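You operate a simulated robot arm through the tools that you are given. There is no shell and no other tool.

You run a simulated robot arm. Do the job below in one go: nothing can be reset, and whatever is moved stays where it is left.

Task
Wipe plate 75, press the teal-tabbed film onto it and lay it in the teal tray.
Fine: pink cloth, then the yellow felt block; both go back.

Only the result counts: the job must be done as asked and must still hold three seconds after the hand-in. Knocking over, shifting, dropping, spilling or breaking anything else fails it. Flat cloth is picked up by pressing the open fingertips on it (5 to 10 N) and closing them slowly along it; thin cloth reads only 2 to 8 mm in the jaws.

Robot
A 7-joint arm with a fingered hand, fixed in place. Base frame: the origin is at the foot of the arm, x ahead of it, y to its left, z up; the work surface is at about z = 85. Units: cm, degrees, N and s.
Its first joint turns from -69.0 to 172.0 degrees. Payload 5 kg.
The tool frame sits at the grasp point between the pads (the TCP): z along the fingers, y along the line on which they close. The tips reach 3.2 cm beyond it. The gripper opens to 16 cm. The gripper's body begins 8.9 cm behind the TCP. The gripper is a hand of 3 fingers: y runs from the thumb to the fingers, the wrist lies at [0, 0, -25.2] in the tool frame, and closing takes about 1.5 s.
Orientation is told as [roll, pitch, yaw] about the base's x, y, z axes, in that order, counted from this pose: with the fingers straight down and closing along the base's y, the tool's x points along the base's -x, its y along +y and its z along -z.

Tools
- The arm moves only by the tool send_rows. Its argument "steps" is text: rows parted by semicolons, each of 6 numbers parted by spaces: the shift along the tool's x, y, z in units of 25 mm (1.0 is 25 mm), then the turn, a rotation vector about the tool's x, y, z in units of 5 degrees (1.0 is 5 degrees). In form: x y z ax ay az; .... A call has 1 to 20 rows; each row shifts and turns the commanded pose from where the row before left it, along the tool's axes as they then stand. "claw" is the opening, from 0 (shut) to 1 (fully open), set as the call begins (left out, the last holds). A call with a number of a shift or a turn outside -1 to 1 is refused whole. Each row takes 0.2 s and may step no farther than 5 cm and 8.6 degrees from the row before; otherwise, or with a gripper value out of range, the whole call is refused. Where a pose cannot be reached the arm comes as near as it can. A force on the tool above 80 N (or 10 N above the force at the start of the call, whichever is more), or a blocked arm, ends the call early, and 0.2 s more pass. The fingers move at their own pace (about 10.8 cm/s each) and stop on an object; they squeeze with about 28 N. The grip force told is the motor's: it shows also when the fingers shut on nothing. Time passes only in rows, and 0.2 s behind the last, so rows that do not move let the fingers close. The reply holds the time, the measured pose of the TCP, the force on the tool along the base axes, the opening and the grip force, in the units named above and with some noise, with the torque about the TCP (base axes, N m) and any sound that the robot's microphone picked up, and new pictures: "pictures" is both (left out), scene, wrist or none.
- Cameras (640 x 400 px; columns grow to the right, rows downward): "scene" is fixed at [39.96, 50.16, 160.72]; the picture's right is [-0.98, -0.20, 0.00], its down [-0.08, 0.37, -0.93] and it looks along [0.19, -0.91, -0.37] (base axes); focal length 344 px, centre (320, 200). "wrist" rides on the gripper at [6.5, -0.4, -11.6] in the tool frame; the picture's right is [0.06, 1.00, 0.00], its down [-0.87, 0.05, -0.49] and it looks along [-0.49, 0.03, 0.87] (tool axes); focal length 261 px, centre (320, 200). There is no depth. A picture from a camera that has moved, and an enlarged one, comes with that camera's place and axes in the base frame and with its lens.
- raise_lower(by): slides the trunk up (or, below 0, down) by that many cm; the arm rides with it, the base frame stays. It gives what a move gives, with no picture.
- set_fingers(finger1, finger2, thumb_bend): sets how far each is bent, from 0 (flat) to 100 (curled in); at 30 the hand is open as for a grip, at 70 the pads meet at the TCP. One left out holds its place. A second passes; each finger stops where it meets its share of the squeeze, and holds until it gets a number again. A gripper value or a shape takes the hand back. It gives what a move gives, with no picture; readings hold the bend of each and the force on the fingers (four entries, about 0 where the hand has none), thumb and palm.
- preshape(shape): the hand has 3 fingers and takes this shape, open, in about a second: jaw (thumb against the fingers, like two jaws); tri (thumb and two fingers); tip (a fingertip pinch); poke (one finger out to press); point (the index stretched); flat (the hand flat); cup (the hand cupped); fist (a fist). The gripper value then closes the fingers along that shape, each until it touches; the sizes above hold for jaw. It gives what a move gives, with no picture.
- close_up(camera, box): a new picture of the part [left, top, right, bottom] of that camera's present view, enlarged. It takes no simulated time.
- finish_job(): hands the job in; it is judged then, once.

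Nothing tells you positions but the pictures and the camera data. Unless the task says otherwise, let go and move clear before handing in.

The tools are called after "Call:" by a JSON object that holds its "method" and its "body". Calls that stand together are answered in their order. send_rows: Moves the arm, as the interface text tells. Its arguments: {"type":"object","properties":{"steps":{"type":"string"},"claw":{"type":"number"},"pictures":{"type":"string","enum":["both","scene","wrist","none"]}},"required":["steps"]} The other tools are called the same way: raise_lower (by) slides the trunk up or down; preshape (shape) gives the hand a shape; set_fingers (finger1, finger2, thumb_bend) moves the fingers one by one; close_up (camera, box) takes an enlarged picture of a part of a camera's view; finish_job () hands the job in.

At the start:

```text
time: 0.0
eef_pos: [46.51, -65.07, 116.91]
tcp_rot: [0.0, 0.0, 0.1]
force: [-0.4, 1.2, 0.4]
ft_torque: [-0.01, -0.01, 0.02]
finger_gap: 15.99
gripper_force: 0.1
shape: jaw
bend: [30.0, 30.0, 30.0]
finger forces: [0.0, 0.0, 0.0, 0.0, 0.0, 0.0]
trunk travel left (down, up): [-77.5, 16.5]
```

scene: 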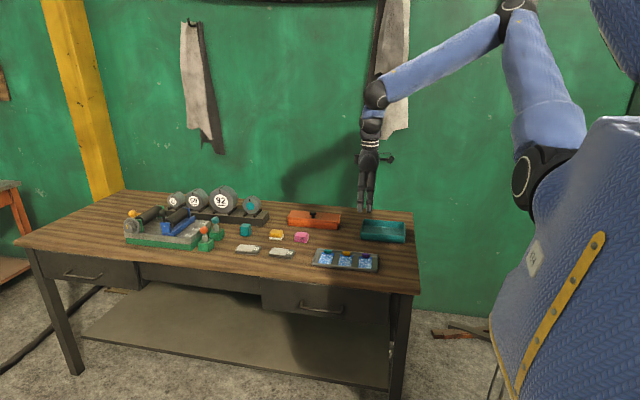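
wrist: 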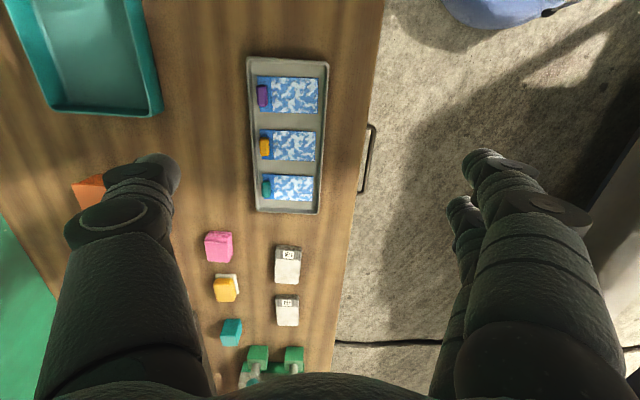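

I see a workbench with a teal tray, an orange box, a grey tray with three films (purple, orange and teal tabs), pink, yellow and teal blocks and two plates. I'll take close-ups first to find out which is which.

Call:
{"method": "close_up", "body": {"camera": "scene", "box": [220, 200, 420, 280]}}

Call:
{"method": "close_up", "body": {"camera": "scene", "box": [110, 180, 270, 260]}}

Call:
{"method": "close_up", "body": {"camera": "wrist", "box": [180, 40, 340, 220]}}

Call:
{"method": "close_up", "body": {"camera": "wrist", "box": [190, 220, 340, 400]}}

```text
3.20 times, centred on (320, 240) of scene
camera zoom: at [39.96, 50.16, 160.72], right [-0.98, -0.2, 0.0], down [-0.08, 0.37, -0.93], along [0.19, -0.91, -0.37], focal length 1099 px, centre (320, 72)
```

zoom: 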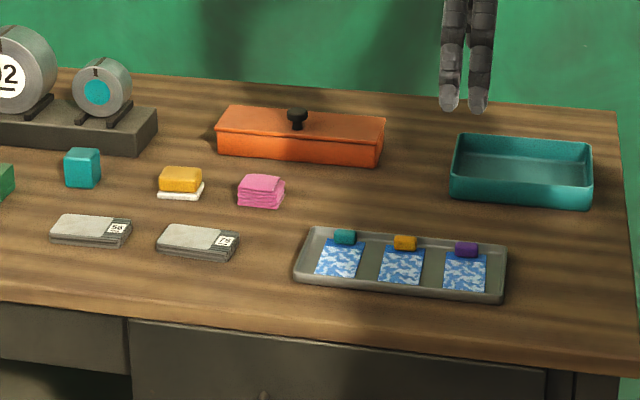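

```text
4.00 times, centred on (190, 220) of scene
camera zoom: at [39.96, 50.16, 160.72], right [-0.98, -0.2, 0.0], down [-0.08, 0.37, -0.93], along [0.19, -0.91, -0.37], focal length 1374 px, centre (840, 120)
```

zoom: 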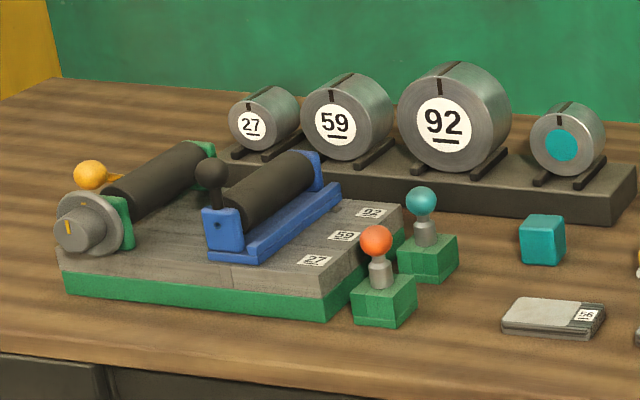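

```text
2.22 times, centred on (260, 130) of wrist
camera zoom: at [40.02, -65.36, 128.65], right [-0.06, 1.0, 0.0], down [0.87, 0.05, 0.49], along [0.49, 0.03, -0.87], focal length 579 px, centre (453, 356)
```

zoom: 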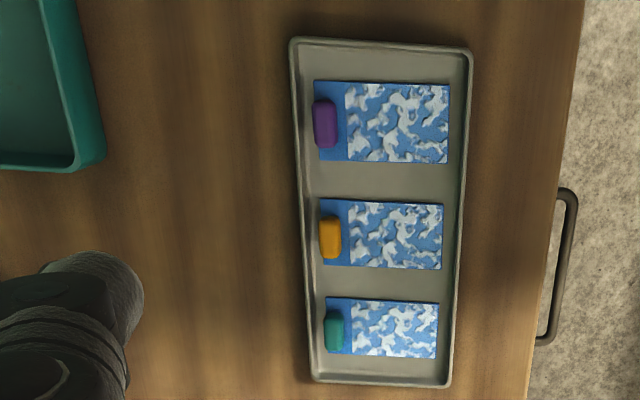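

```text
2.22 times, centred on (265, 310) of wrist
camera zoom: at [40.02, -65.36, 128.65], right [-0.06, 1.0, 0.0], down [0.87, 0.05, 0.49], along [0.49, 0.03, -0.87], focal length 579 px, centre (442, -44)
```

zoom: 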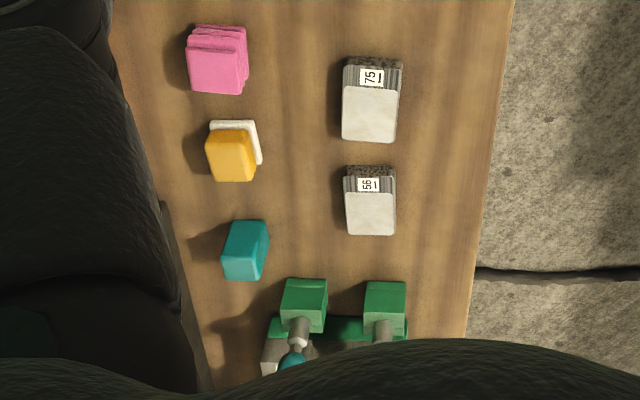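

The plates, cloth, felt block and teal tray all sit fairly far out, at roughly 105–120 cm. Before touching anything I'll test the reach by moving at a safe height towards the plates.

Call:
{"method": "send_rows", "body": {"steps": "-1 0 0 0 0 0; -1 0 0 0 0 0; -1 0 0 0 0 0; -1 0 0 0 0 0; -1 0 0 0 0 0; -1 0 0 0 0 0; -1 0 0 0 0 0; -1 0 0 0 0 0"}}

```text
time: 1.8
eef_pos: [66.85, -64.99, 116.84]
tcp_rot: [0.1, 0.1, 0.0]
force: [0.4, 0.4, -0.4]
ft_torque: [-0.02, -0.02, -0.01]
finger_gap: 15.98
gripper_force: 0.1
shape: jaw
bend: [30.0, 30.0, 30.0]
finger forces: [0.0, 0.1, 0.0, 0.1, 0.0, 0.0]
trunk travel left (down, up): [-77.5, 16.5]
camera wrist: at [60.29, -65.23, 128.47], right [-0.06, 1.0, 0.0], down [0.87, 0.05, 0.49], along [0.49, 0.03, -0.87], focal length 261 px, centre (320, 200)
```

scene: 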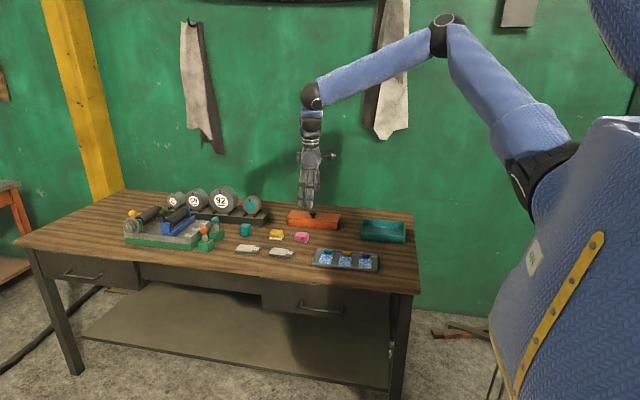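
wrist: 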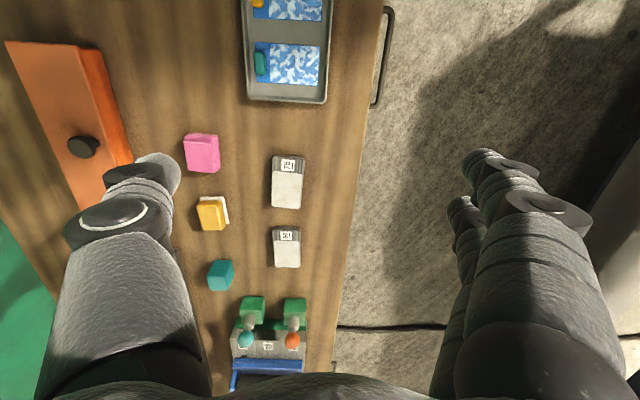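

The arm is still well bent, so there is reach to spare. I'll carry on towards the felt block and cloth area.

Call:
{"method": "send_rows", "body": {"steps": "-1 0 0 0 0 0; -1 0 0 0 0 0; -1 0 0 0 0 0; -1 -1 0 0 0 0; -1 -1 0 0 0 0; -1 -1 0 0 0 0; -1 -1 0 0 0 0; -1 -1 0 0 0 0; 0 -1 0 0 0 0; 0 -1 0 0 0 0"}}

```text
time: 4.0
eef_pos: [86.63, -82.52, 117.07]
tcp_rot: [0.1, 0.1, 0.1]
force: [0.6, -0.4, 1.1]
ft_torque: [0.03, 0.01, -0.01]
finger_gap: 15.99
gripper_force: 0.0
shape: jaw
bend: [30.0, 30.0, 30.0]
finger forces: [0.0, 0.0, 0.0, 0.0, 0.0, 0.0]
trunk travel left (down, up): [-77.5, 16.5]
camera wrist: at [80.08, -82.9, 128.62], right [-0.06, 1.0, 0.0], down [0.87, 0.05, 0.49], along [0.49, 0.03, -0.87], focal length 261 px, centre (320, 200)
```

scene: 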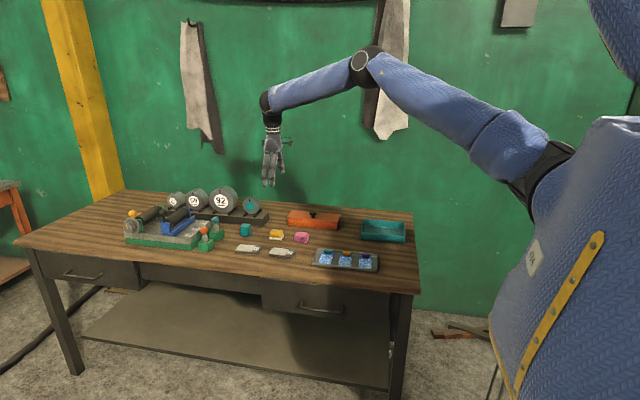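
wrist: 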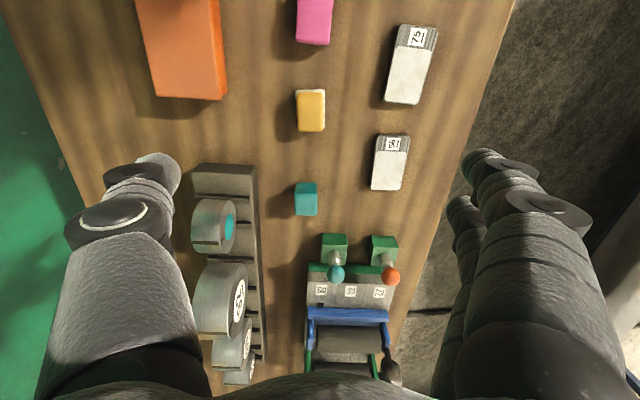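

The reach is better than stated: 120 cm works fine. Next I'll take close-ups to measure the objects accurately.

Call:
{"method": "close_up", "body": {"camera": "wrist", "box": [360, 0, 460, 62]}}

Call:
{"method": "close_up", "body": {"camera": "wrist", "box": [270, 0, 430, 100]}}

Call:
{"method": "close_up", "body": {"camera": "wrist", "box": [270, 80, 430, 220]}}

Call:
{"method": "close_up", "body": {"camera": "scene", "box": [230, 220, 310, 270]}}

Call:
{"method": "close_up", "body": {"camera": "scene", "box": [305, 210, 415, 275]}}

```text
6.40 times, centred on (410, 31) of wrist
camera zoom: at [80.08, -82.9, 128.62], right [-0.06, 1.0, 0.0], down [0.87, 0.05, 0.49], along [0.49, 0.03, -0.87], focal length 1668 px, centre (-256, 1282)
```

zoom: 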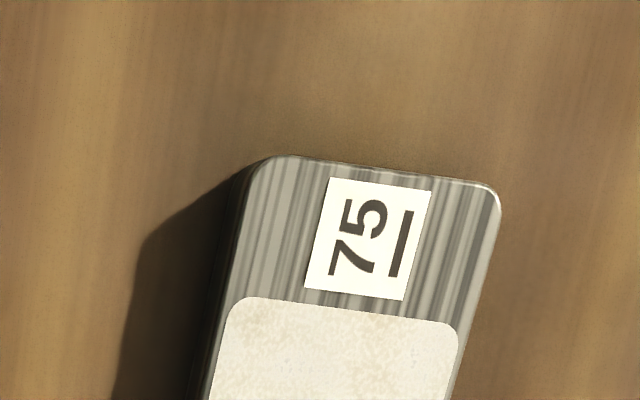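

```text
4.00 times, centred on (350, 50) of wrist
camera zoom: at [80.08, -82.9, 128.62], right [-0.06, 1.0, 0.0], down [0.87, 0.05, 0.49], along [0.49, 0.03, -0.87], focal length 1043 px, centre (200, 800)
```

zoom: 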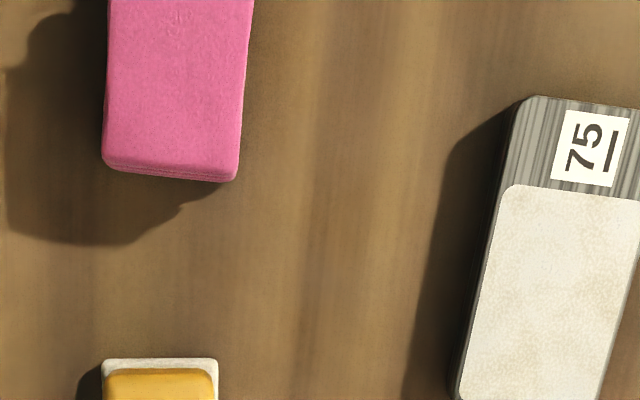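

```text
2.86 times, centred on (350, 150) of wrist
camera zoom: at [80.08, -82.9, 128.62], right [-0.06, 1.0, 0.0], down [0.87, 0.05, 0.49], along [0.49, 0.03, -0.87], focal length 745 px, centre (234, 343)
```

zoom: 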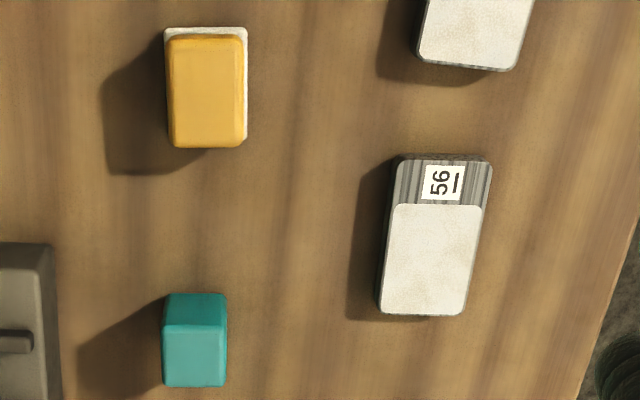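

```text
8.00 times, centred on (270, 245) of scene
camera zoom: at [39.96, 50.16, 160.72], right [-0.98, -0.2, 0.0], down [-0.08, 0.37, -0.93], along [0.19, -0.91, -0.37], focal length 2748 px, centre (720, -160)
```

zoom: 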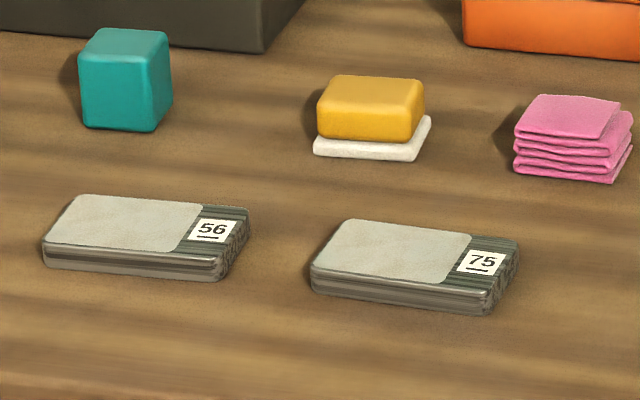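

```text
5.82 times, centred on (360, 242) of scene
camera zoom: at [39.96, 50.16, 160.72], right [-0.98, -0.2, 0.0], down [-0.08, 0.37, -0.93], along [0.19, -0.91, -0.37], focal length 1999 px, centre (87, -47)
```

zoom: 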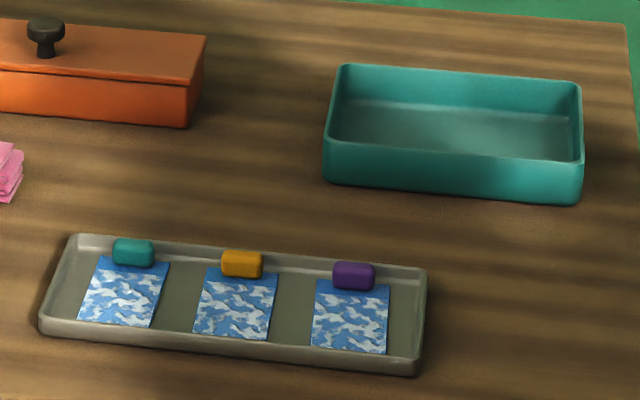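

Plate 75 is centred near (81, -70), with its label end towards -x and its face about 7×5 cm. The pink folded cloth is near (75.7, -84), the felt block near (88, -84), and the teal-tabbed film at x 59–64.5, y -74.5 to -65.3. Next I'll go above the cloth with the jaws part open.

Call:
{"method": "send_rows", "body": {"steps": "1 -0.6 0 0 0 0; 1 0 0 0 0 0; 1 0 0 0 0 0; 1 0 0 0 0 0; 0.37 0 1 0 0 0; 0 0 1 0 0 0; 0 0 1 0 0 0; 0 0 1 0 0 0; 0 0 1 0 0 0; 0 0 1 0 0 0", "claw": 0.6}}

```text
time: 6.2
eef_pos: [75.59, -83.89, 101.78]
tcp_rot: [0.1, 0.1, 0.0]
force: [-0.2, -0.4, -0.2]
ft_torque: [0.0, 0.03, 0.02]
finger_gap: 9.7
gripper_force: 0.2
shape: jaw
bend: [71.0, 71.0, 70.0]
finger forces: [0.0, 0.0, 0.0, 0.1, 0.0, 0.1]
trunk travel left (down, up): [-77.5, 16.5]
camera wrist: at [69.14, -84.3, 113.49], right [-0.06, 1.0, 0.0], down [0.87, 0.05, 0.49], along [0.49, 0.03, -0.87], focal length 261 px, centre (320, 200)
```

scene: 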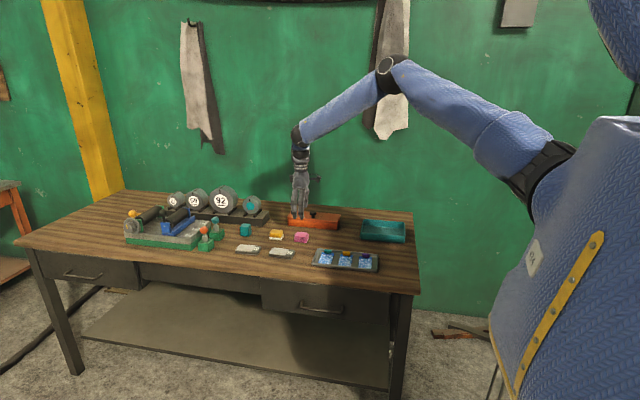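
wrist: 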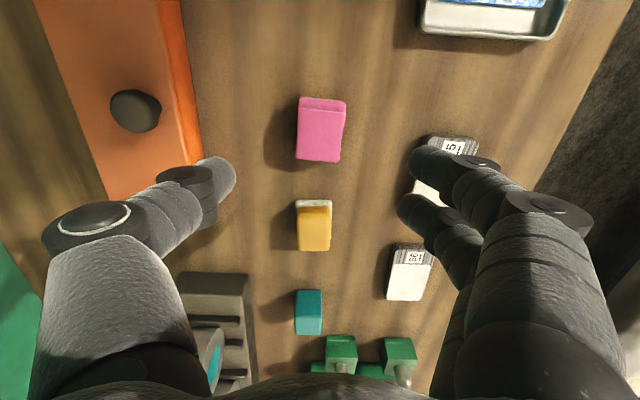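

The TCP is centred over the cloth. I'll descend around it and take a look before closing.

Call:
{"method": "send_rows", "body": {"steps": "0 0 1 0 0 0; 0 0 1 0 0 0; 0 0 1 0 0 0; 0 0 1 0 0 0; 0 0 0.9 0 0 0; 0 0 0 0 0 0"}}

Call:
{"method": "close_up", "body": {"camera": "scene", "box": [260, 190, 360, 252]}}

```text
time: 7.6
eef_pos: [75.37, -84.13, 89.84]
tcp_rot: [0.0, -0.1, 0.1]
force: [-1.0, -0.3, -0.4]
ft_torque: [0.06, -0.02, 0.0]
finger_gap: 9.66
gripper_force: 0.1
shape: jaw
bend: [71.0, 71.0, 70.0]
finger forces: [0.1, 0.0, 0.0, 0.1, 0.1, 0.0]
trunk travel left (down, up): [-77.5, 16.5]
camera wrist: at [68.94, -84.43, 101.55], right [-0.06, 1.0, 0.0], down [0.87, 0.05, 0.49], along [0.49, 0.03, -0.87], focal length 261 px, centre (320, 200)
```

scene: 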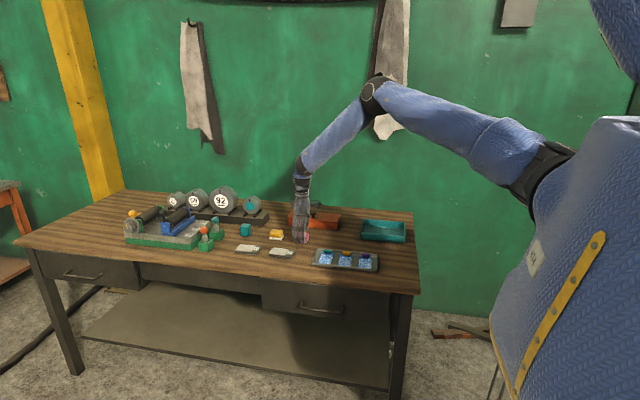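
wrist: 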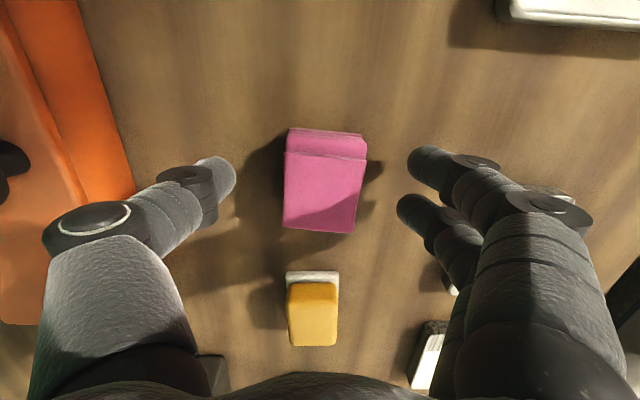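

```text
6.40 times, centred on (310, 221) of scene
camera zoom: at [39.96, 50.16, 160.72], right [-0.98, -0.2, 0.0], down [-0.08, 0.37, -0.93], along [0.19, -0.91, -0.37], focal length 2199 px, centre (384, 66)
```

zoom: 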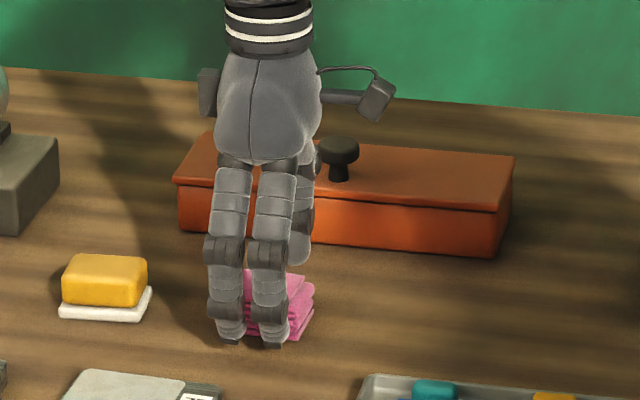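

The jaws straddle the cloth. I'll go slightly lower and close gently.

Call:
{"method": "send_rows", "body": {"steps": "0 0 0.25 0 0 0; 0 0 0 0 0 0", "claw": 0.4, "pictures": "none"}}

Call:
{"method": "send_rows", "body": {"steps": "0 0 0 0 0 0; 0 0 0 0 0 0; 0 0 0 0 0 0; 0 0 0 0 0 0; 0 0 0 0 0 0; 0 0 0 0 0 0", "claw": 0.22}}

```text
time: 8.2
eef_pos: [75.6, -83.99, 89.7]
tcp_rot: [0.0, 0.0, 0.0]
force: [0.0, 0.1, -0.6]
ft_torque: [-0.01, 0.02, 0.02]
finger_gap: 6.48
gripper_force: 0.1
shape: jaw
bend: [73.0, 73.0, 70.0]
finger forces: [0.0, 0.0, 0.1, 0.0, 0.0, 0.0]
out of reach, approached as far as the arm can: row 1
trunk travel left (down, up): [-77.5, 16.5]
```

```text
time: 9.6
eef_pos: [75.52, -84.13, 89.78]
tcp_rot: [0.0, 0.0, 0.1]
force: [0.3, 0.1, -0.1]
ft_torque: [0.03, -0.03, 0.01]
finger_gap: 4.01
gripper_force: 27.9
shape: jaw
bend: [73.0, 73.0, 70.0]
finger forces: [12.7, 12.7, 0.0, 0.1, 25.3, 0.0]
trunk travel left (down, up): [-77.5, 16.5]
camera wrist: at [69.04, -84.36, 101.57], right [-0.06, 1.0, 0.0], down [0.87, 0.05, 0.49], along [0.49, 0.03, -0.87], focal length 261 px, centre (320, 200)
```

scene: 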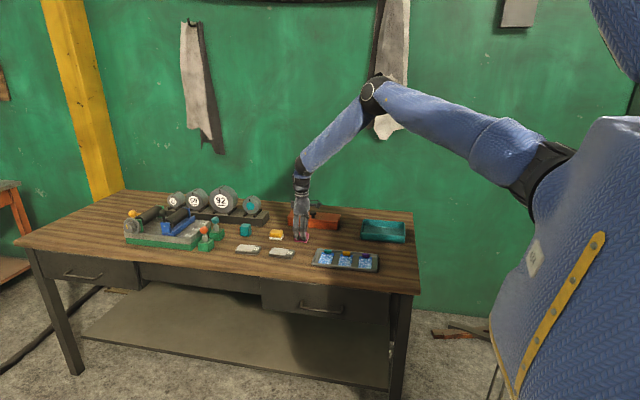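
wrist: 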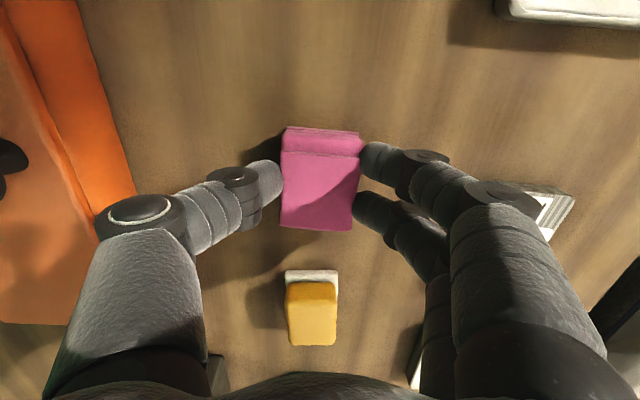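

The cloth is gripped (4.0 cm gap, 28 N), but the arm hit its low-reach limit here. I'll lift, then lower the trunk to gain reach.

Call:
{"method": "send_rows", "body": {"steps": "0 0 -0.3 0 0 0; 0 0 -0.5 0 0 0; 0 0 -1 0 0 0; 0 0 -1 0 0 0; 0 0 -1 0 0 0; 0 0 -1 0 0 0; 0 0 -1 0 0 0; 0 0 -1 0 0 0"}}

```text
time: 11.4
eef_pos: [75.37, -83.88, 106.98]
tcp_rot: [0.1, 0.0, 0.1]
force: [0.6, 0.4, -0.2]
ft_torque: [0.0, 0.01, 0.0]
finger_gap: 4.03
gripper_force: 28.3
shape: jaw
bend: [73.0, 73.0, 70.0]
finger forces: [12.6, 12.7, 0.0, 0.0, 25.3, 0.0]
trunk travel left (down, up): [-77.5, 16.5]
camera wrist: at [68.89, -84.15, 118.64], right [-0.06, 1.0, 0.0], down [0.87, 0.05, 0.49], along [0.49, 0.03, -0.87], focal length 261 px, centre (320, 200)
```

scene: 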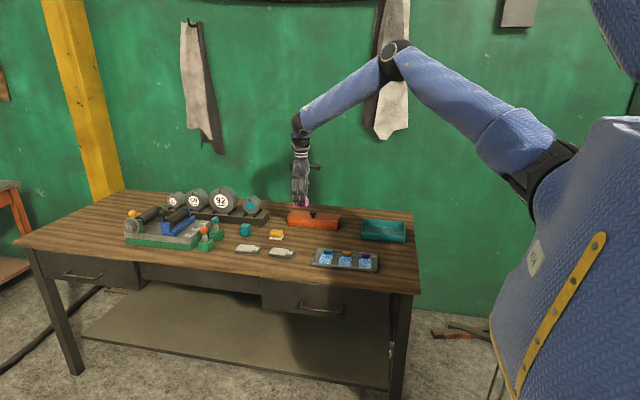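
wrist: 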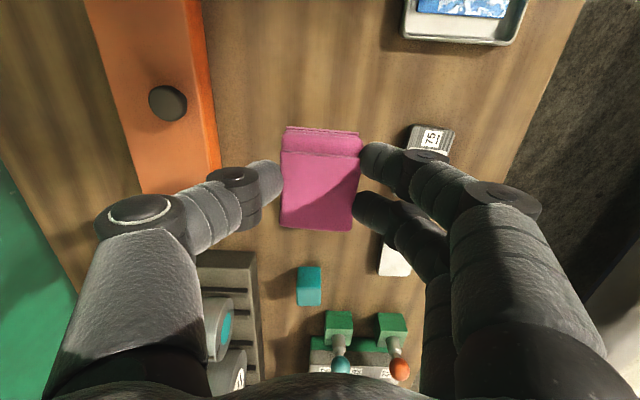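

The cloth is held as one folded pad, its bottom about 4.7 cm below the TCP. I'll lower the trunk here while it is well above the table.

Call:
{"method": "raise_lower", "body": {"by": -8}}

```text
time: 12.6
eef_pos: [75.53, -83.88, 98.93]
tcp_rot: [0.0, 0.1, 0.0]
force: [-0.5, -0.1, 0.5]
ft_torque: [-0.02, 0.0, -0.02]
finger_gap: 4.01
gripper_force: 28.1
shape: jaw
bend: [73.0, 73.0, 70.0]
finger forces: [12.6, 12.7, 0.0, 0.0, 25.3, 0.0]
trunk travel left (down, up): [-69.5, 24.5]
```

Call:
{"method": "send_rows", "body": {"steps": "0 0 -1 0 0 0; 0 0 -1 0 0 0; 0 0 -1 0 0 0; 0 0 -1 0 0 0", "pictures": "none"}}

Call:
{"method": "raise_lower", "body": {"by": -10}}

```text
time: 13.6
eef_pos: [75.46, -83.75, 109.08]
tcp_rot: [0.0, 0.1, 0.0]
force: [-0.1, 0.2, 0.7]
ft_torque: [-0.03, 0.0, -0.02]
finger_gap: 4.02
gripper_force: 27.8
shape: jaw
bend: [73.0, 73.0, 70.0]
finger forces: [12.6, 12.7, 0.1, 0.0, 25.3, 0.0]
trunk travel left (down, up): [-69.5, 24.5]
```

```text
time: 14.9
eef_pos: [75.55, -83.93, 98.75]
tcp_rot: [0.0, 0.0, 0.0]
force: [0.7, -0.2, -0.6]
ft_torque: [-0.01, -0.03, 0.02]
finger_gap: 3.97
gripper_force: 28.4
shape: jaw
bend: [73.0, 73.0, 70.0]
finger forces: [12.6, 12.7, 0.1, 0.1, 25.4, 0.0]
trunk travel left (down, up): [-59.5, 34.5]
```

Call:
{"method": "send_rows", "body": {"steps": "-1 1 0 0 0 0; -1 1 0 0 0 0; -0.66 1 0 0 0 0; 0 1 0 0 0 0; 0 1 0 0 0 0; 0 0.57 0 0 0 0"}}

Call:
{"method": "close_up", "body": {"camera": "scene", "box": [230, 190, 330, 270]}}

```text
time: 16.3
eef_pos: [82.26, -70.07, 98.91]
tcp_rot: [0.1, 0.0, 0.1]
force: [-0.2, 0.0, -0.1]
ft_torque: [0.03, -0.01, -0.01]
finger_gap: 3.99
gripper_force: 27.8
shape: jaw
bend: [73.0, 73.0, 70.0]
finger forces: [12.6, 12.7, 0.0, 0.0, 25.4, 0.0]
trunk travel left (down, up): [-59.5, 34.5]
camera wrist: at [75.76, -70.27, 110.59], right [-0.06, 1.0, 0.0], down [0.87, 0.05, 0.49], along [0.49, 0.03, -0.87], focal length 261 px, centre (320, 200)
```

scene: 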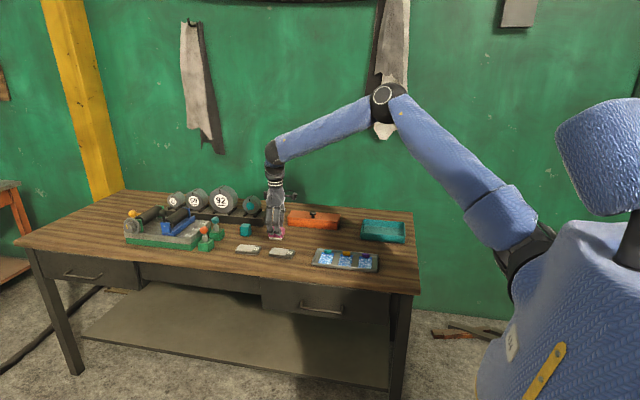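
wrist: 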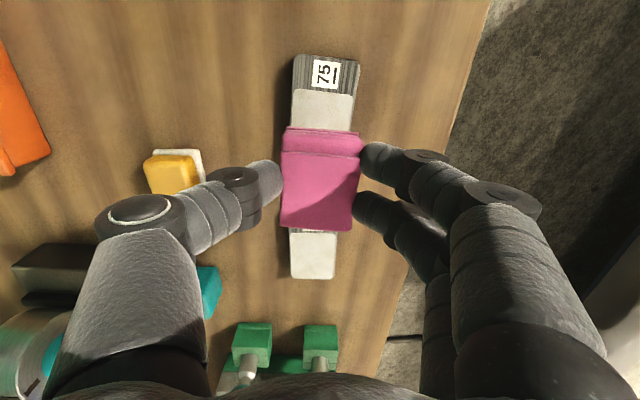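

```text
5.00 times, centred on (280, 230) of scene
camera zoom: at [39.96, 50.16, 160.72], right [-0.98, -0.2, 0.0], down [-0.08, 0.37, -0.93], along [0.19, -0.91, -0.37], focal length 1718 px, centre (520, 50)
```

zoom: 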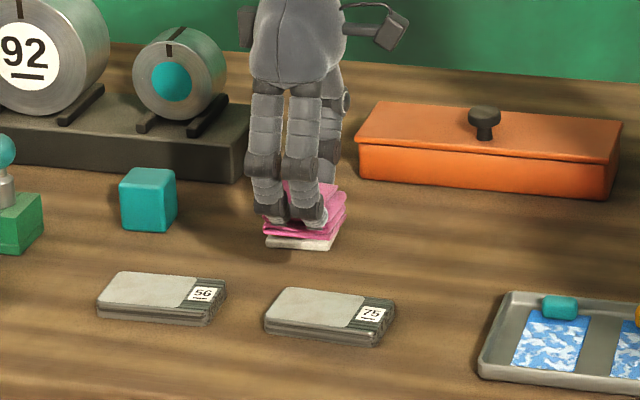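

The cloth is above plate 75, with edges matching my estimate. I'll descend towards the face and go slowly near contact.

Call:
{"method": "send_rows", "body": {"steps": "0 0 1 0 0 0; 0 0 1 0 0 0; 0 0 0.6 0 0 0; 0 0 0.1 0 0 0; 0 0 0 0 0 0", "pictures": "none"}}

Call:
{"method": "close_up", "body": {"camera": "scene", "box": [250, 210, 310, 265]}}

```text
time: 17.5
eef_pos: [82.11, -69.85, 92.01]
tcp_rot: [0.0, 0.1, 0.0]
force: [0.0, 0.7, -0.2]
ft_torque: [0.01, 0.0, 0.01]
finger_gap: 3.99
gripper_force: 28.2
shape: jaw
bend: [73.0, 73.0, 70.0]
finger forces: [12.6, 12.7, 0.0, 0.1, 25.4, 0.0]
trunk travel left (down, up): [-59.5, 34.5]
```

```text
7.27 times, centred on (280, 238) of scene
camera zoom: at [39.96, 50.16, 160.72], right [-0.98, -0.2, 0.0], down [-0.08, 0.37, -0.93], along [0.19, -0.91, -0.37], focal length 2499 px, centre (611, -73)
```

zoom: 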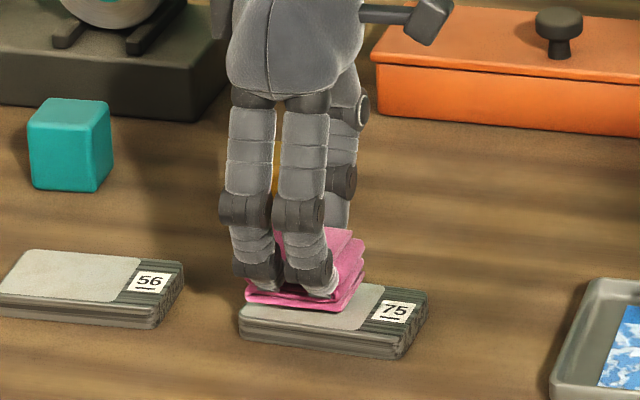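

Call:
{"method": "send_rows", "body": {"steps": "0 0 0.1 0 0 0; 0 0 0.1 0 0 0; 0 0 0 0 0 0", "pictures": "none"}}

```text
time: 18.3
eef_pos: [82.19, -69.94, 91.65]
tcp_rot: [0.0, 0.1, 0.0]
force: [0.8, -0.1, -0.2]
ft_torque: [-0.03, 0.0, -0.01]
finger_gap: 4.0
gripper_force: 27.5
shape: jaw
bend: [73.0, 73.0, 70.0]
finger forces: [12.7, 12.7, 0.0, 0.0, 25.4, 0.0]
trunk travel left (down, up): [-59.5, 34.5]
```

Call:
{"method": "send_rows", "body": {"steps": "0 0 0.08 0 0 0; 0 0 0.08 0 0 0; 0 0 0 0 0 0", "pictures": "none"}}

```text
time: 19.1
eef_pos: [82.18, -69.93, 91.23]
tcp_rot: [0.0, 0.0, -0.1]
force: [2.0, -1.3, 9.0]
ft_torque: [0.01, -0.05, -0.02]
finger_gap: 4.0
gripper_force: 27.6
shape: jaw
bend: [73.0, 73.0, 70.0]
finger forces: [13.1, 13.7, 0.0, 0.0, 27.8, 0.0]
trunk travel left (down, up): [-59.5, 34.5]
```

There is 9 N of contact. I'll try a short stroke and check whether the plate stays put.

Call:
{"method": "send_rows", "body": {"steps": "0.3 0 0 0 0 0; 0.3 0 0 0 0 0; 0.3 0 0 0 0 0; 0.3 0 0 0 0 0", "pictures": "wrist"}}

Call:
{"method": "close_up", "body": {"camera": "scene", "box": [250, 210, 310, 265]}}

```text
time: 20.1
eef_pos: [79.15, -70.04, 91.24]
tcp_rot: [0.0, -0.1, 0.1]
force: [3.6, 0.0, 12.4]
ft_torque: [0.06, -0.09, 0.0]
finger_gap: 4.03
gripper_force: 27.7
shape: jaw
bend: [73.0, 73.0, 70.0]
finger forces: [14.0, 14.3, 0.0, 0.0, 28.3, 0.1]
trunk travel left (down, up): [-59.5, 34.5]
camera wrist: at [72.63, -70.21, 102.96], right [-0.06, 1.0, 0.0], down [0.87, 0.06, 0.49], along [0.49, 0.03, -0.87], focal length 261 px, centre (320, 200)
```

wrist: 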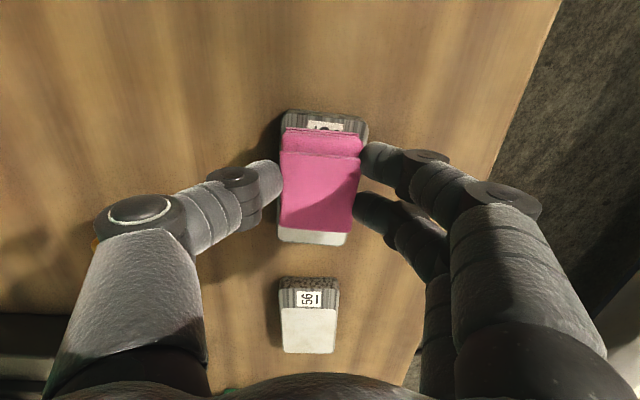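

```text
7.27 times, centred on (280, 238) of scene
camera zoom: at [39.96, 50.16, 160.72], right [-0.98, -0.2, 0.0], down [-0.08, 0.37, -0.93], along [0.19, -0.91, -0.37], focal length 2499 px, centre (611, -73)
```

zoom: 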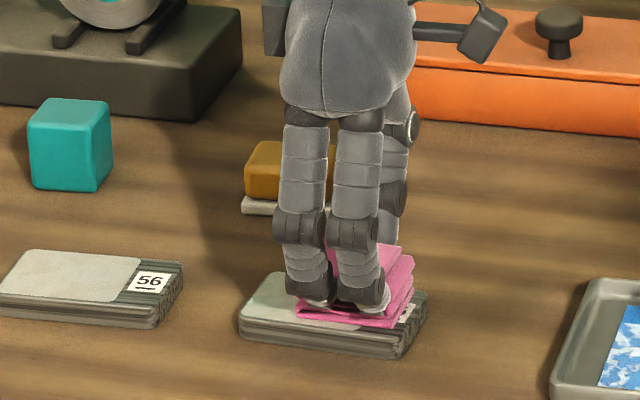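

The plate stays put and the wiped part of the face looks darker, so the cloth is working. I'll make full-coverage strokes, easing the pressure a touch.

Call:
{"method": "send_rows", "body": {"steps": "-0.55 0 -0.02 0 0 0; -0.55 0 0 0 0 0; -0.55 0 0 0 0 0; -0.55 0 0 0 0 0; 0 0.36 0 0 0 0; 0.55 0 0 0 0 0; 0.55 0 0 0 0 0; 0.55 0 0 0 0 0; 0.55 0 0 0 0 0; 0 -0.72 0 0 0 0; -0.55 0 0 0 0 0; -0.55 0 0 0 0 0; -0.55 0 0 0 0 0; -0.55 0 0 0 0 0", "pictures": "wrist"}}

Call:
{"method": "close_up", "body": {"camera": "scene", "box": [250, 210, 310, 265]}}

```text
time: 23.1
eef_pos: [84.78, -70.75, 91.33]
tcp_rot: [0.0, 0.0, 0.0]
force: [-0.7, 0.9, 2.9]
ft_torque: [0.03, 0.01, 0.04]
finger_gap: 4.05
gripper_force: 28.0
shape: jaw
bend: [73.0, 73.0, 70.0]
finger forces: [13.6, 14.2, 0.0, 0.1, 28.1, 0.0]
trunk travel left (down, up): [-59.5, 34.5]
camera wrist: at [78.25, -71.08, 102.99], right [-0.06, 1.0, 0.0], down [0.87, 0.05, 0.49], along [0.49, 0.03, -0.87], focal length 261 px, centre (320, 200)
```

wrist: 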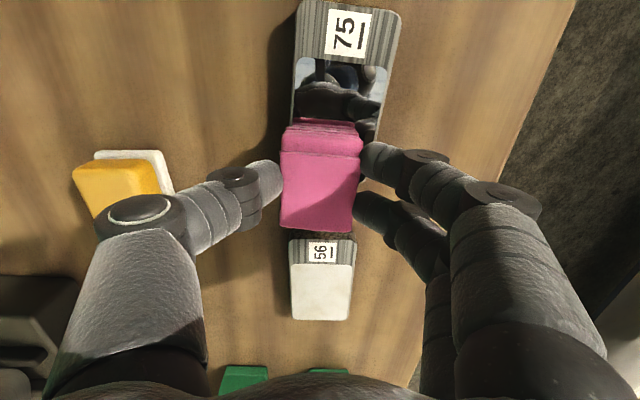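

```text
7.27 times, centred on (280, 238) of scene
camera zoom: at [39.96, 50.16, 160.72], right [-0.98, -0.2, 0.0], down [-0.08, 0.37, -0.93], along [0.19, -0.91, -0.37], focal length 2499 px, centre (611, -73)
```

zoom: 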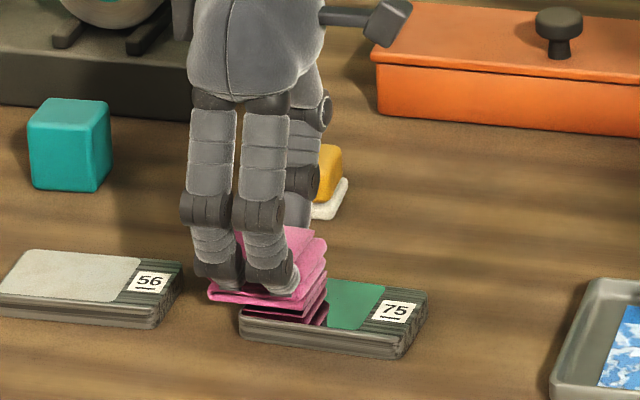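

The face is turning mirror-clean. I'll do another pass to cover every edge, then lift and inspect.

Call:
{"method": "send_rows", "body": {"steps": "0.55 0 0.03 0 0 0; 0.55 0 0 0 0 0; 0.55 0 0 0 0 0; 0.55 0 0 0 0 0; 0 0.72 0 0 0 0; -0.55 0 0 0 0 0; -0.55 0 0 0 0 0; -0.55 0 0 0 0 0; -0.55 0 0 0 0 0; 0.55 -0.36 0 0 0 0; 0.55 0 0 0 0 0; 0.55 0 0 0 0 0; 0.55 0 0 0 0 0", "pictures": "none"}}

Call:
{"method": "send_rows", "body": {"steps": "0 0 -0.4 0 0 0; 0 0 -1 0 0 0; 0 0 -1 0 0 0; 0 -1 -1 0 0 0; 0 -1 0 0 0 0; 0 -1 0 0 0 0; 0 -1 0 0 0 0"}}

Call:
{"method": "close_up", "body": {"camera": "scene", "box": [250, 210, 310, 265]}}

```text
time: 25.9
eef_pos: [79.23, -69.88, 91.3]
tcp_rot: [0.0, -0.2, 0.0]
force: [4.8, -0.9, 14.4]
ft_torque: [0.02, -0.1, -0.04]
finger_gap: 4.08
gripper_force: 28.1
shape: jaw
bend: [74.0, 73.0, 71.0]
finger forces: [14.2, 14.3, 0.0, 0.1, 29.2, 0.1]
trunk travel left (down, up): [-59.5, 34.5]
```

```text
time: 27.5
eef_pos: [79.25, -79.94, 99.47]
tcp_rot: [0.1, 0.0, 0.0]
force: [0.2, -1.3, -1.1]
ft_torque: [0.03, -0.02, -0.04]
finger_gap: 4.07
gripper_force: 27.6
shape: jaw
bend: [73.0, 73.0, 70.0]
finger forces: [13.6, 13.7, 0.1, 0.1, 27.5, 0.1]
trunk travel left (down, up): [-59.5, 34.5]
camera wrist: at [72.73, -80.31, 111.22], right [-0.06, 1.0, 0.0], down [0.87, 0.05, 0.49], along [0.49, 0.03, -0.87], focal length 261 px, centre (320, 200)
```

scene: 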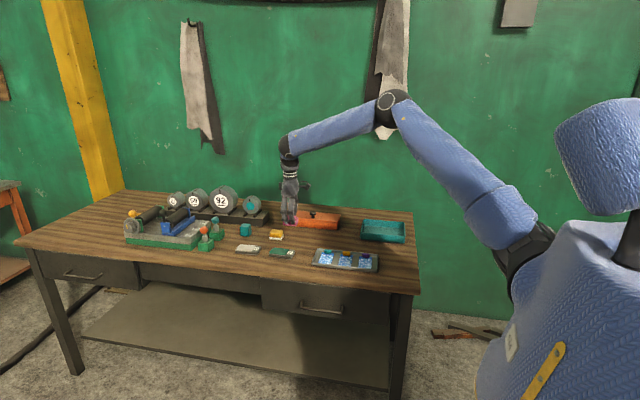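
wrist: 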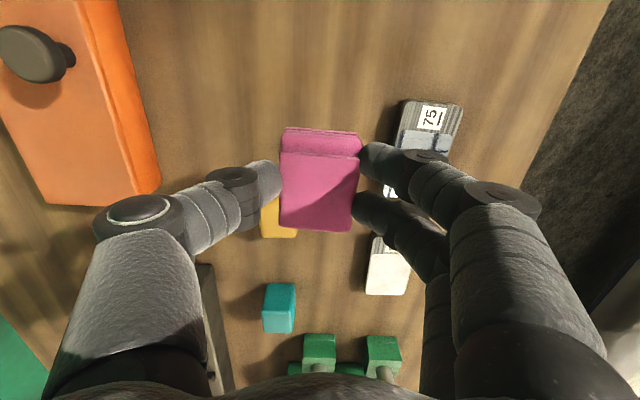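

```text
7.27 times, centred on (280, 238) of scene
camera zoom: at [39.96, 50.16, 160.72], right [-0.98, -0.2, 0.0], down [-0.08, 0.37, -0.93], along [0.19, -0.91, -0.37], focal length 2499 px, centre (611, -73)
```

zoom: 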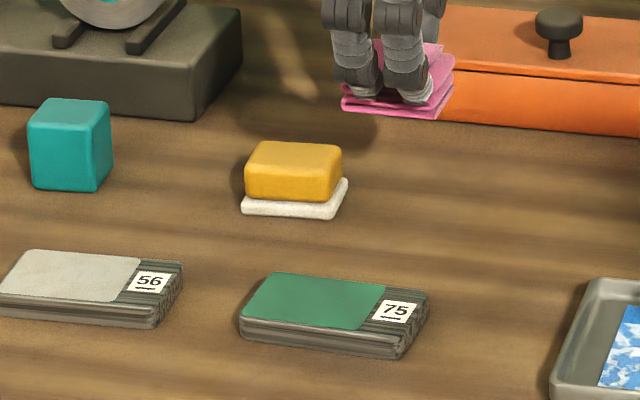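

Call:
{"method": "close_up", "body": {"camera": "scene", "box": [268, 240, 300, 260]}}

Call:
{"method": "close_up", "body": {"camera": "wrist", "box": [240, 110, 380, 240]}}

```text
16.00 times, centred on (284, 250) of scene
camera zoom: at [39.96, 50.16, 160.72], right [-0.98, -0.2, 0.0], down [-0.08, 0.37, -0.93], along [0.19, -0.91, -0.37], focal length 5497 px, centre (896, -600)
```

zoom: 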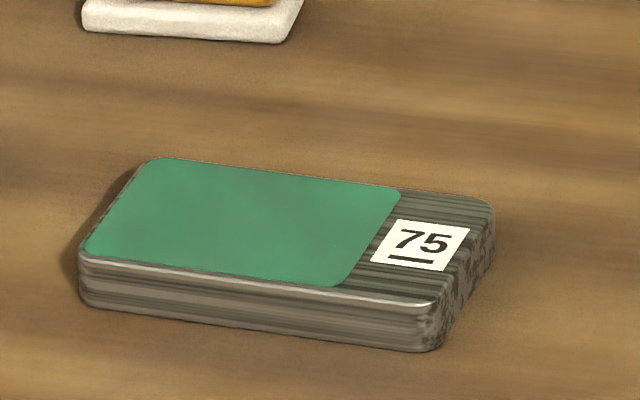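

```text
3.08 times, centred on (310, 175) of wrist
camera zoom: at [72.73, -80.31, 111.22], right [-0.06, 1.0, 0.0], down [0.87, 0.05, 0.49], along [0.49, 0.03, -0.87], focal length 802 px, centre (351, 277)
```

zoom: 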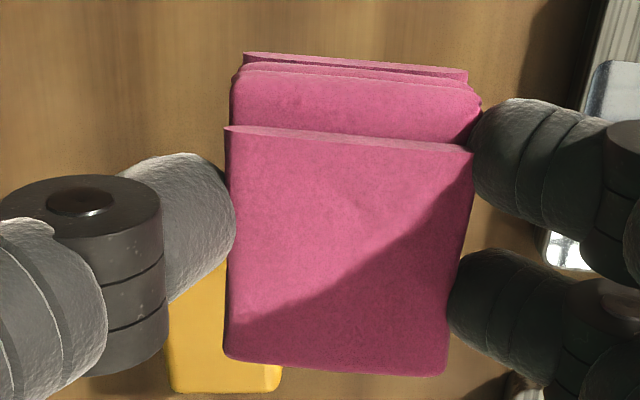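

The face is uniformly mirror-clean and the plate hasn't moved. I'll return the cloth to its original spot, correcting for a ~2 mm shift from closing the jaws.

Call:
{"method": "send_rows", "body": {"steps": "0.75 -0.75 0 0 0 0; 0.714 -0.74 0 0 0 0; 0 0 1 0 0 0; 0 0 1 0 0 0; 0 0 1 0 0 0; 0 0 0.4 0 0 0; 0 0 0 0 0 0"}}

```text
time: 29.1
eef_pos: [75.44, -83.73, 91.27]
tcp_rot: [0.0, -0.1, 0.0]
force: [-0.3, -0.1, -0.1]
ft_torque: [0.04, 0.03, 0.04]
finger_gap: 4.08
gripper_force: 27.9
shape: jaw
bend: [73.0, 73.0, 70.0]
finger forces: [13.6, 13.8, 0.1, 0.0, 27.3, 0.1]
trunk travel left (down, up): [-59.5, 34.5]
camera wrist: at [69.01, -84.03, 102.85], right [-0.06, 1.0, 0.0], down [0.87, 0.05, 0.49], along [0.49, 0.03, -0.87], focal length 261 px, centre (320, 200)
```

scene: 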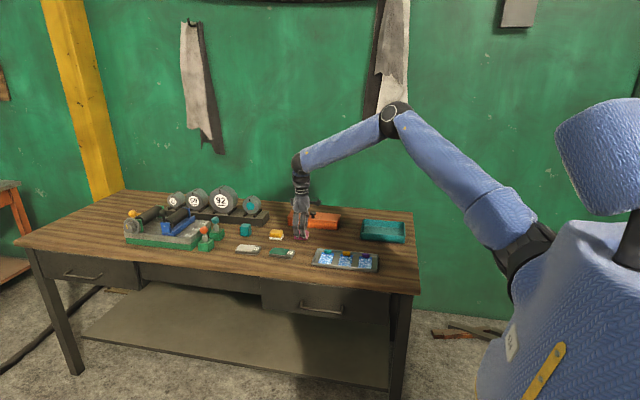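
wrist: 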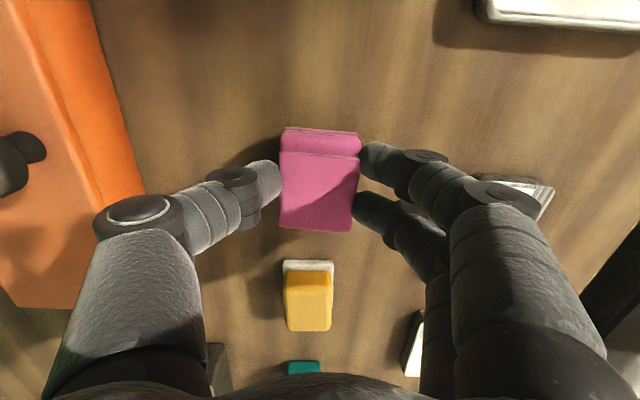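

Call:
{"method": "send_rows", "body": {"steps": "0 0 0.3 0 0 0; 0 0 0.2 0 0 0; 0 0 0.06 0 0 0; 0 0 0 0 0 0", "pictures": "none"}}

```text
time: 30.1
eef_pos: [75.42, -83.61, 89.86]
tcp_rot: [0.0, 0.0, 0.0]
force: [-1.0, -1.4, 2.4]
ft_torque: [-0.02, 0.0, -0.02]
finger_gap: 4.08
gripper_force: 28.0
shape: jaw
bend: [73.0, 73.0, 70.0]
finger forces: [13.3, 13.6, 0.0, 0.1, 28.4, 0.0]
trunk travel left (down, up): [-59.5, 34.5]
```

Light contact with the table, so I'm releasing the cloth.

Call:
{"method": "send_rows", "body": {"steps": "0 0 0 0 0 0; 0 0 0 0 0 0; 0 0 0 0 0 0; 0 0 0 0 0 0; 0 0 -0.5 0 0 0; 0 0 -1 0 0 0; 0 0 -1 0 0 0; 0 0 -1 0 0 0; 0 0 -1 0 0 0", "claw": 0.55}}

Call:
{"method": "close_up", "body": {"camera": "scene", "box": [230, 220, 310, 270]}}

```text
time: 32.1
eef_pos: [75.57, -83.49, 101.08]
tcp_rot: [0.1, 0.0, 0.0]
force: [-0.5, -0.7, 0.3]
ft_torque: [-0.02, -0.01, -0.01]
finger_gap: 8.73
gripper_force: 0.1
shape: jaw
bend: [72.0, 72.0, 70.0]
finger forces: [0.0, 0.0, 0.1, 0.1, 0.0, 0.0]
trunk travel left (down, up): [-59.5, 34.5]
camera wrist: at [69.08, -83.76, 112.81], right [-0.06, 1.0, 0.0], down [0.87, 0.05, 0.49], along [0.49, 0.03, -0.87], focal length 261 px, centre (320, 200)
```

scene: 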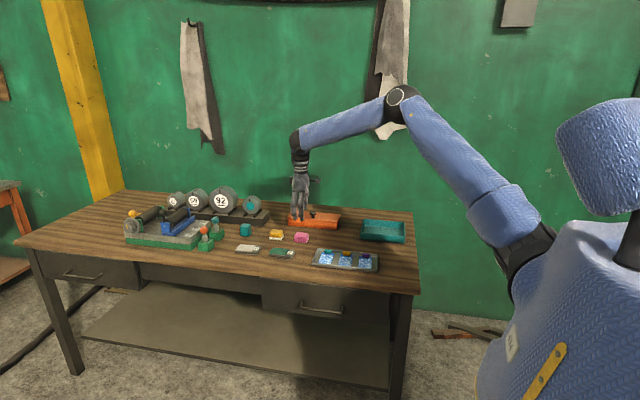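
wrist: 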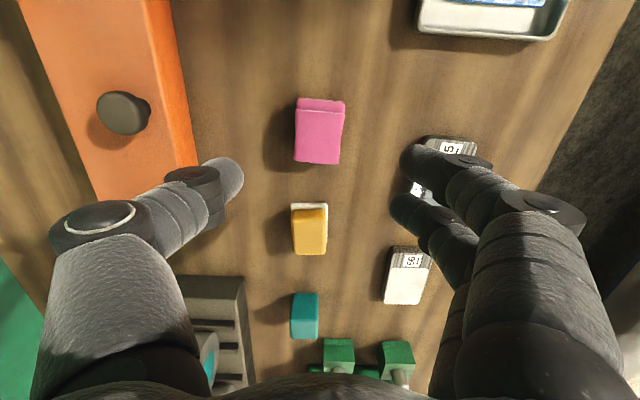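

```text
8.00 times, centred on (270, 245) of scene
camera zoom: at [39.96, 50.16, 160.72], right [-0.98, -0.2, 0.0], down [-0.08, 0.37, -0.93], along [0.19, -0.91, -0.37], focal length 2748 px, centre (720, -160)
```

zoom: 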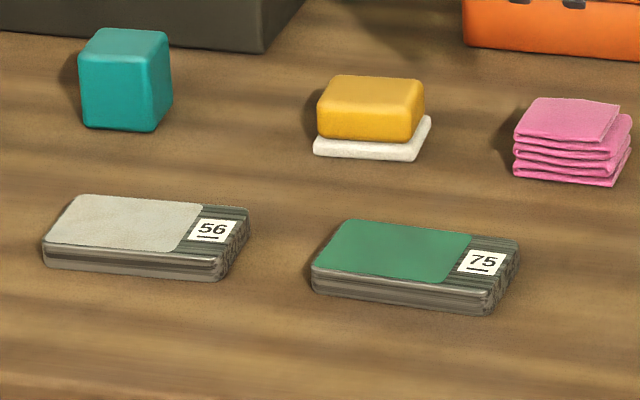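

The cloth is back within about 1–2 mm. Next is the yellow felt block, so I'm moving above it.

Call:
{"method": "send_rows", "body": {"steps": "-1 0 0 0 0 0; -1 0 0 0 0 0; -1 0 0 0 0 0; -1 0 0 0 0 0; -0.72 0 0 0 0 0; 0 0 0 0 0 0"}}

Call:
{"method": "close_up", "body": {"camera": "wrist", "box": [240, 60, 400, 160]}}

```text
time: 33.5
eef_pos: [87.45, -83.53, 101.13]
tcp_rot: [-0.1, -0.1, 0.0]
force: [0.2, 0.8, 0.2]
ft_torque: [0.01, -0.02, 0.03]
finger_gap: 8.74
gripper_force: 0.1
shape: jaw
bend: [72.0, 72.0, 70.0]
finger forces: [0.1, 0.0, 0.1, 0.0, 0.0, 0.0]
trunk travel left (down, up): [-59.5, 34.5]
camera wrist: at [80.84, -83.86, 112.7], right [-0.06, 1.0, 0.0], down [0.87, 0.05, 0.49], along [0.49, 0.03, -0.87], focal length 261 px, centre (320, 200)
```

scene: 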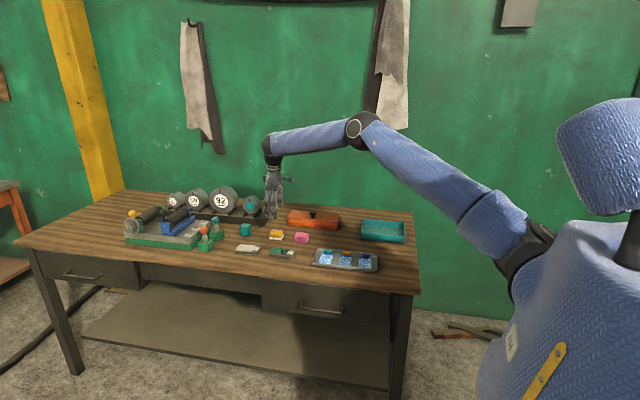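
wrist: 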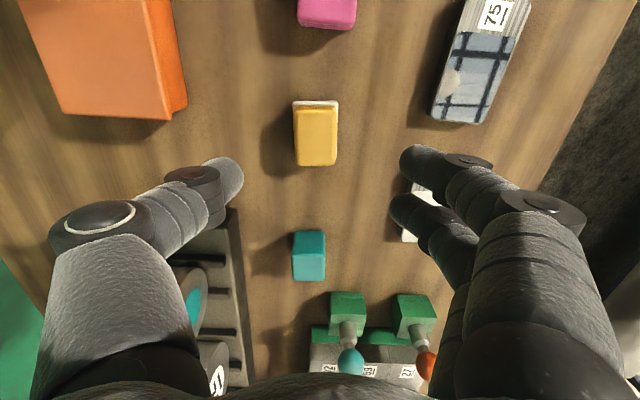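

```text
4.00 times, centred on (320, 110) of wrist
camera zoom: at [80.84, -83.86, 112.7], right [-0.06, 1.0, 0.0], down [0.87, 0.05, 0.49], along [0.49, 0.03, -0.87], focal length 1043 px, centre (320, 560)
```

zoom: 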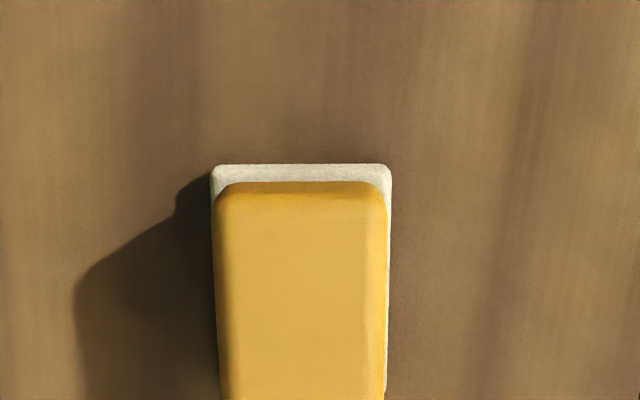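

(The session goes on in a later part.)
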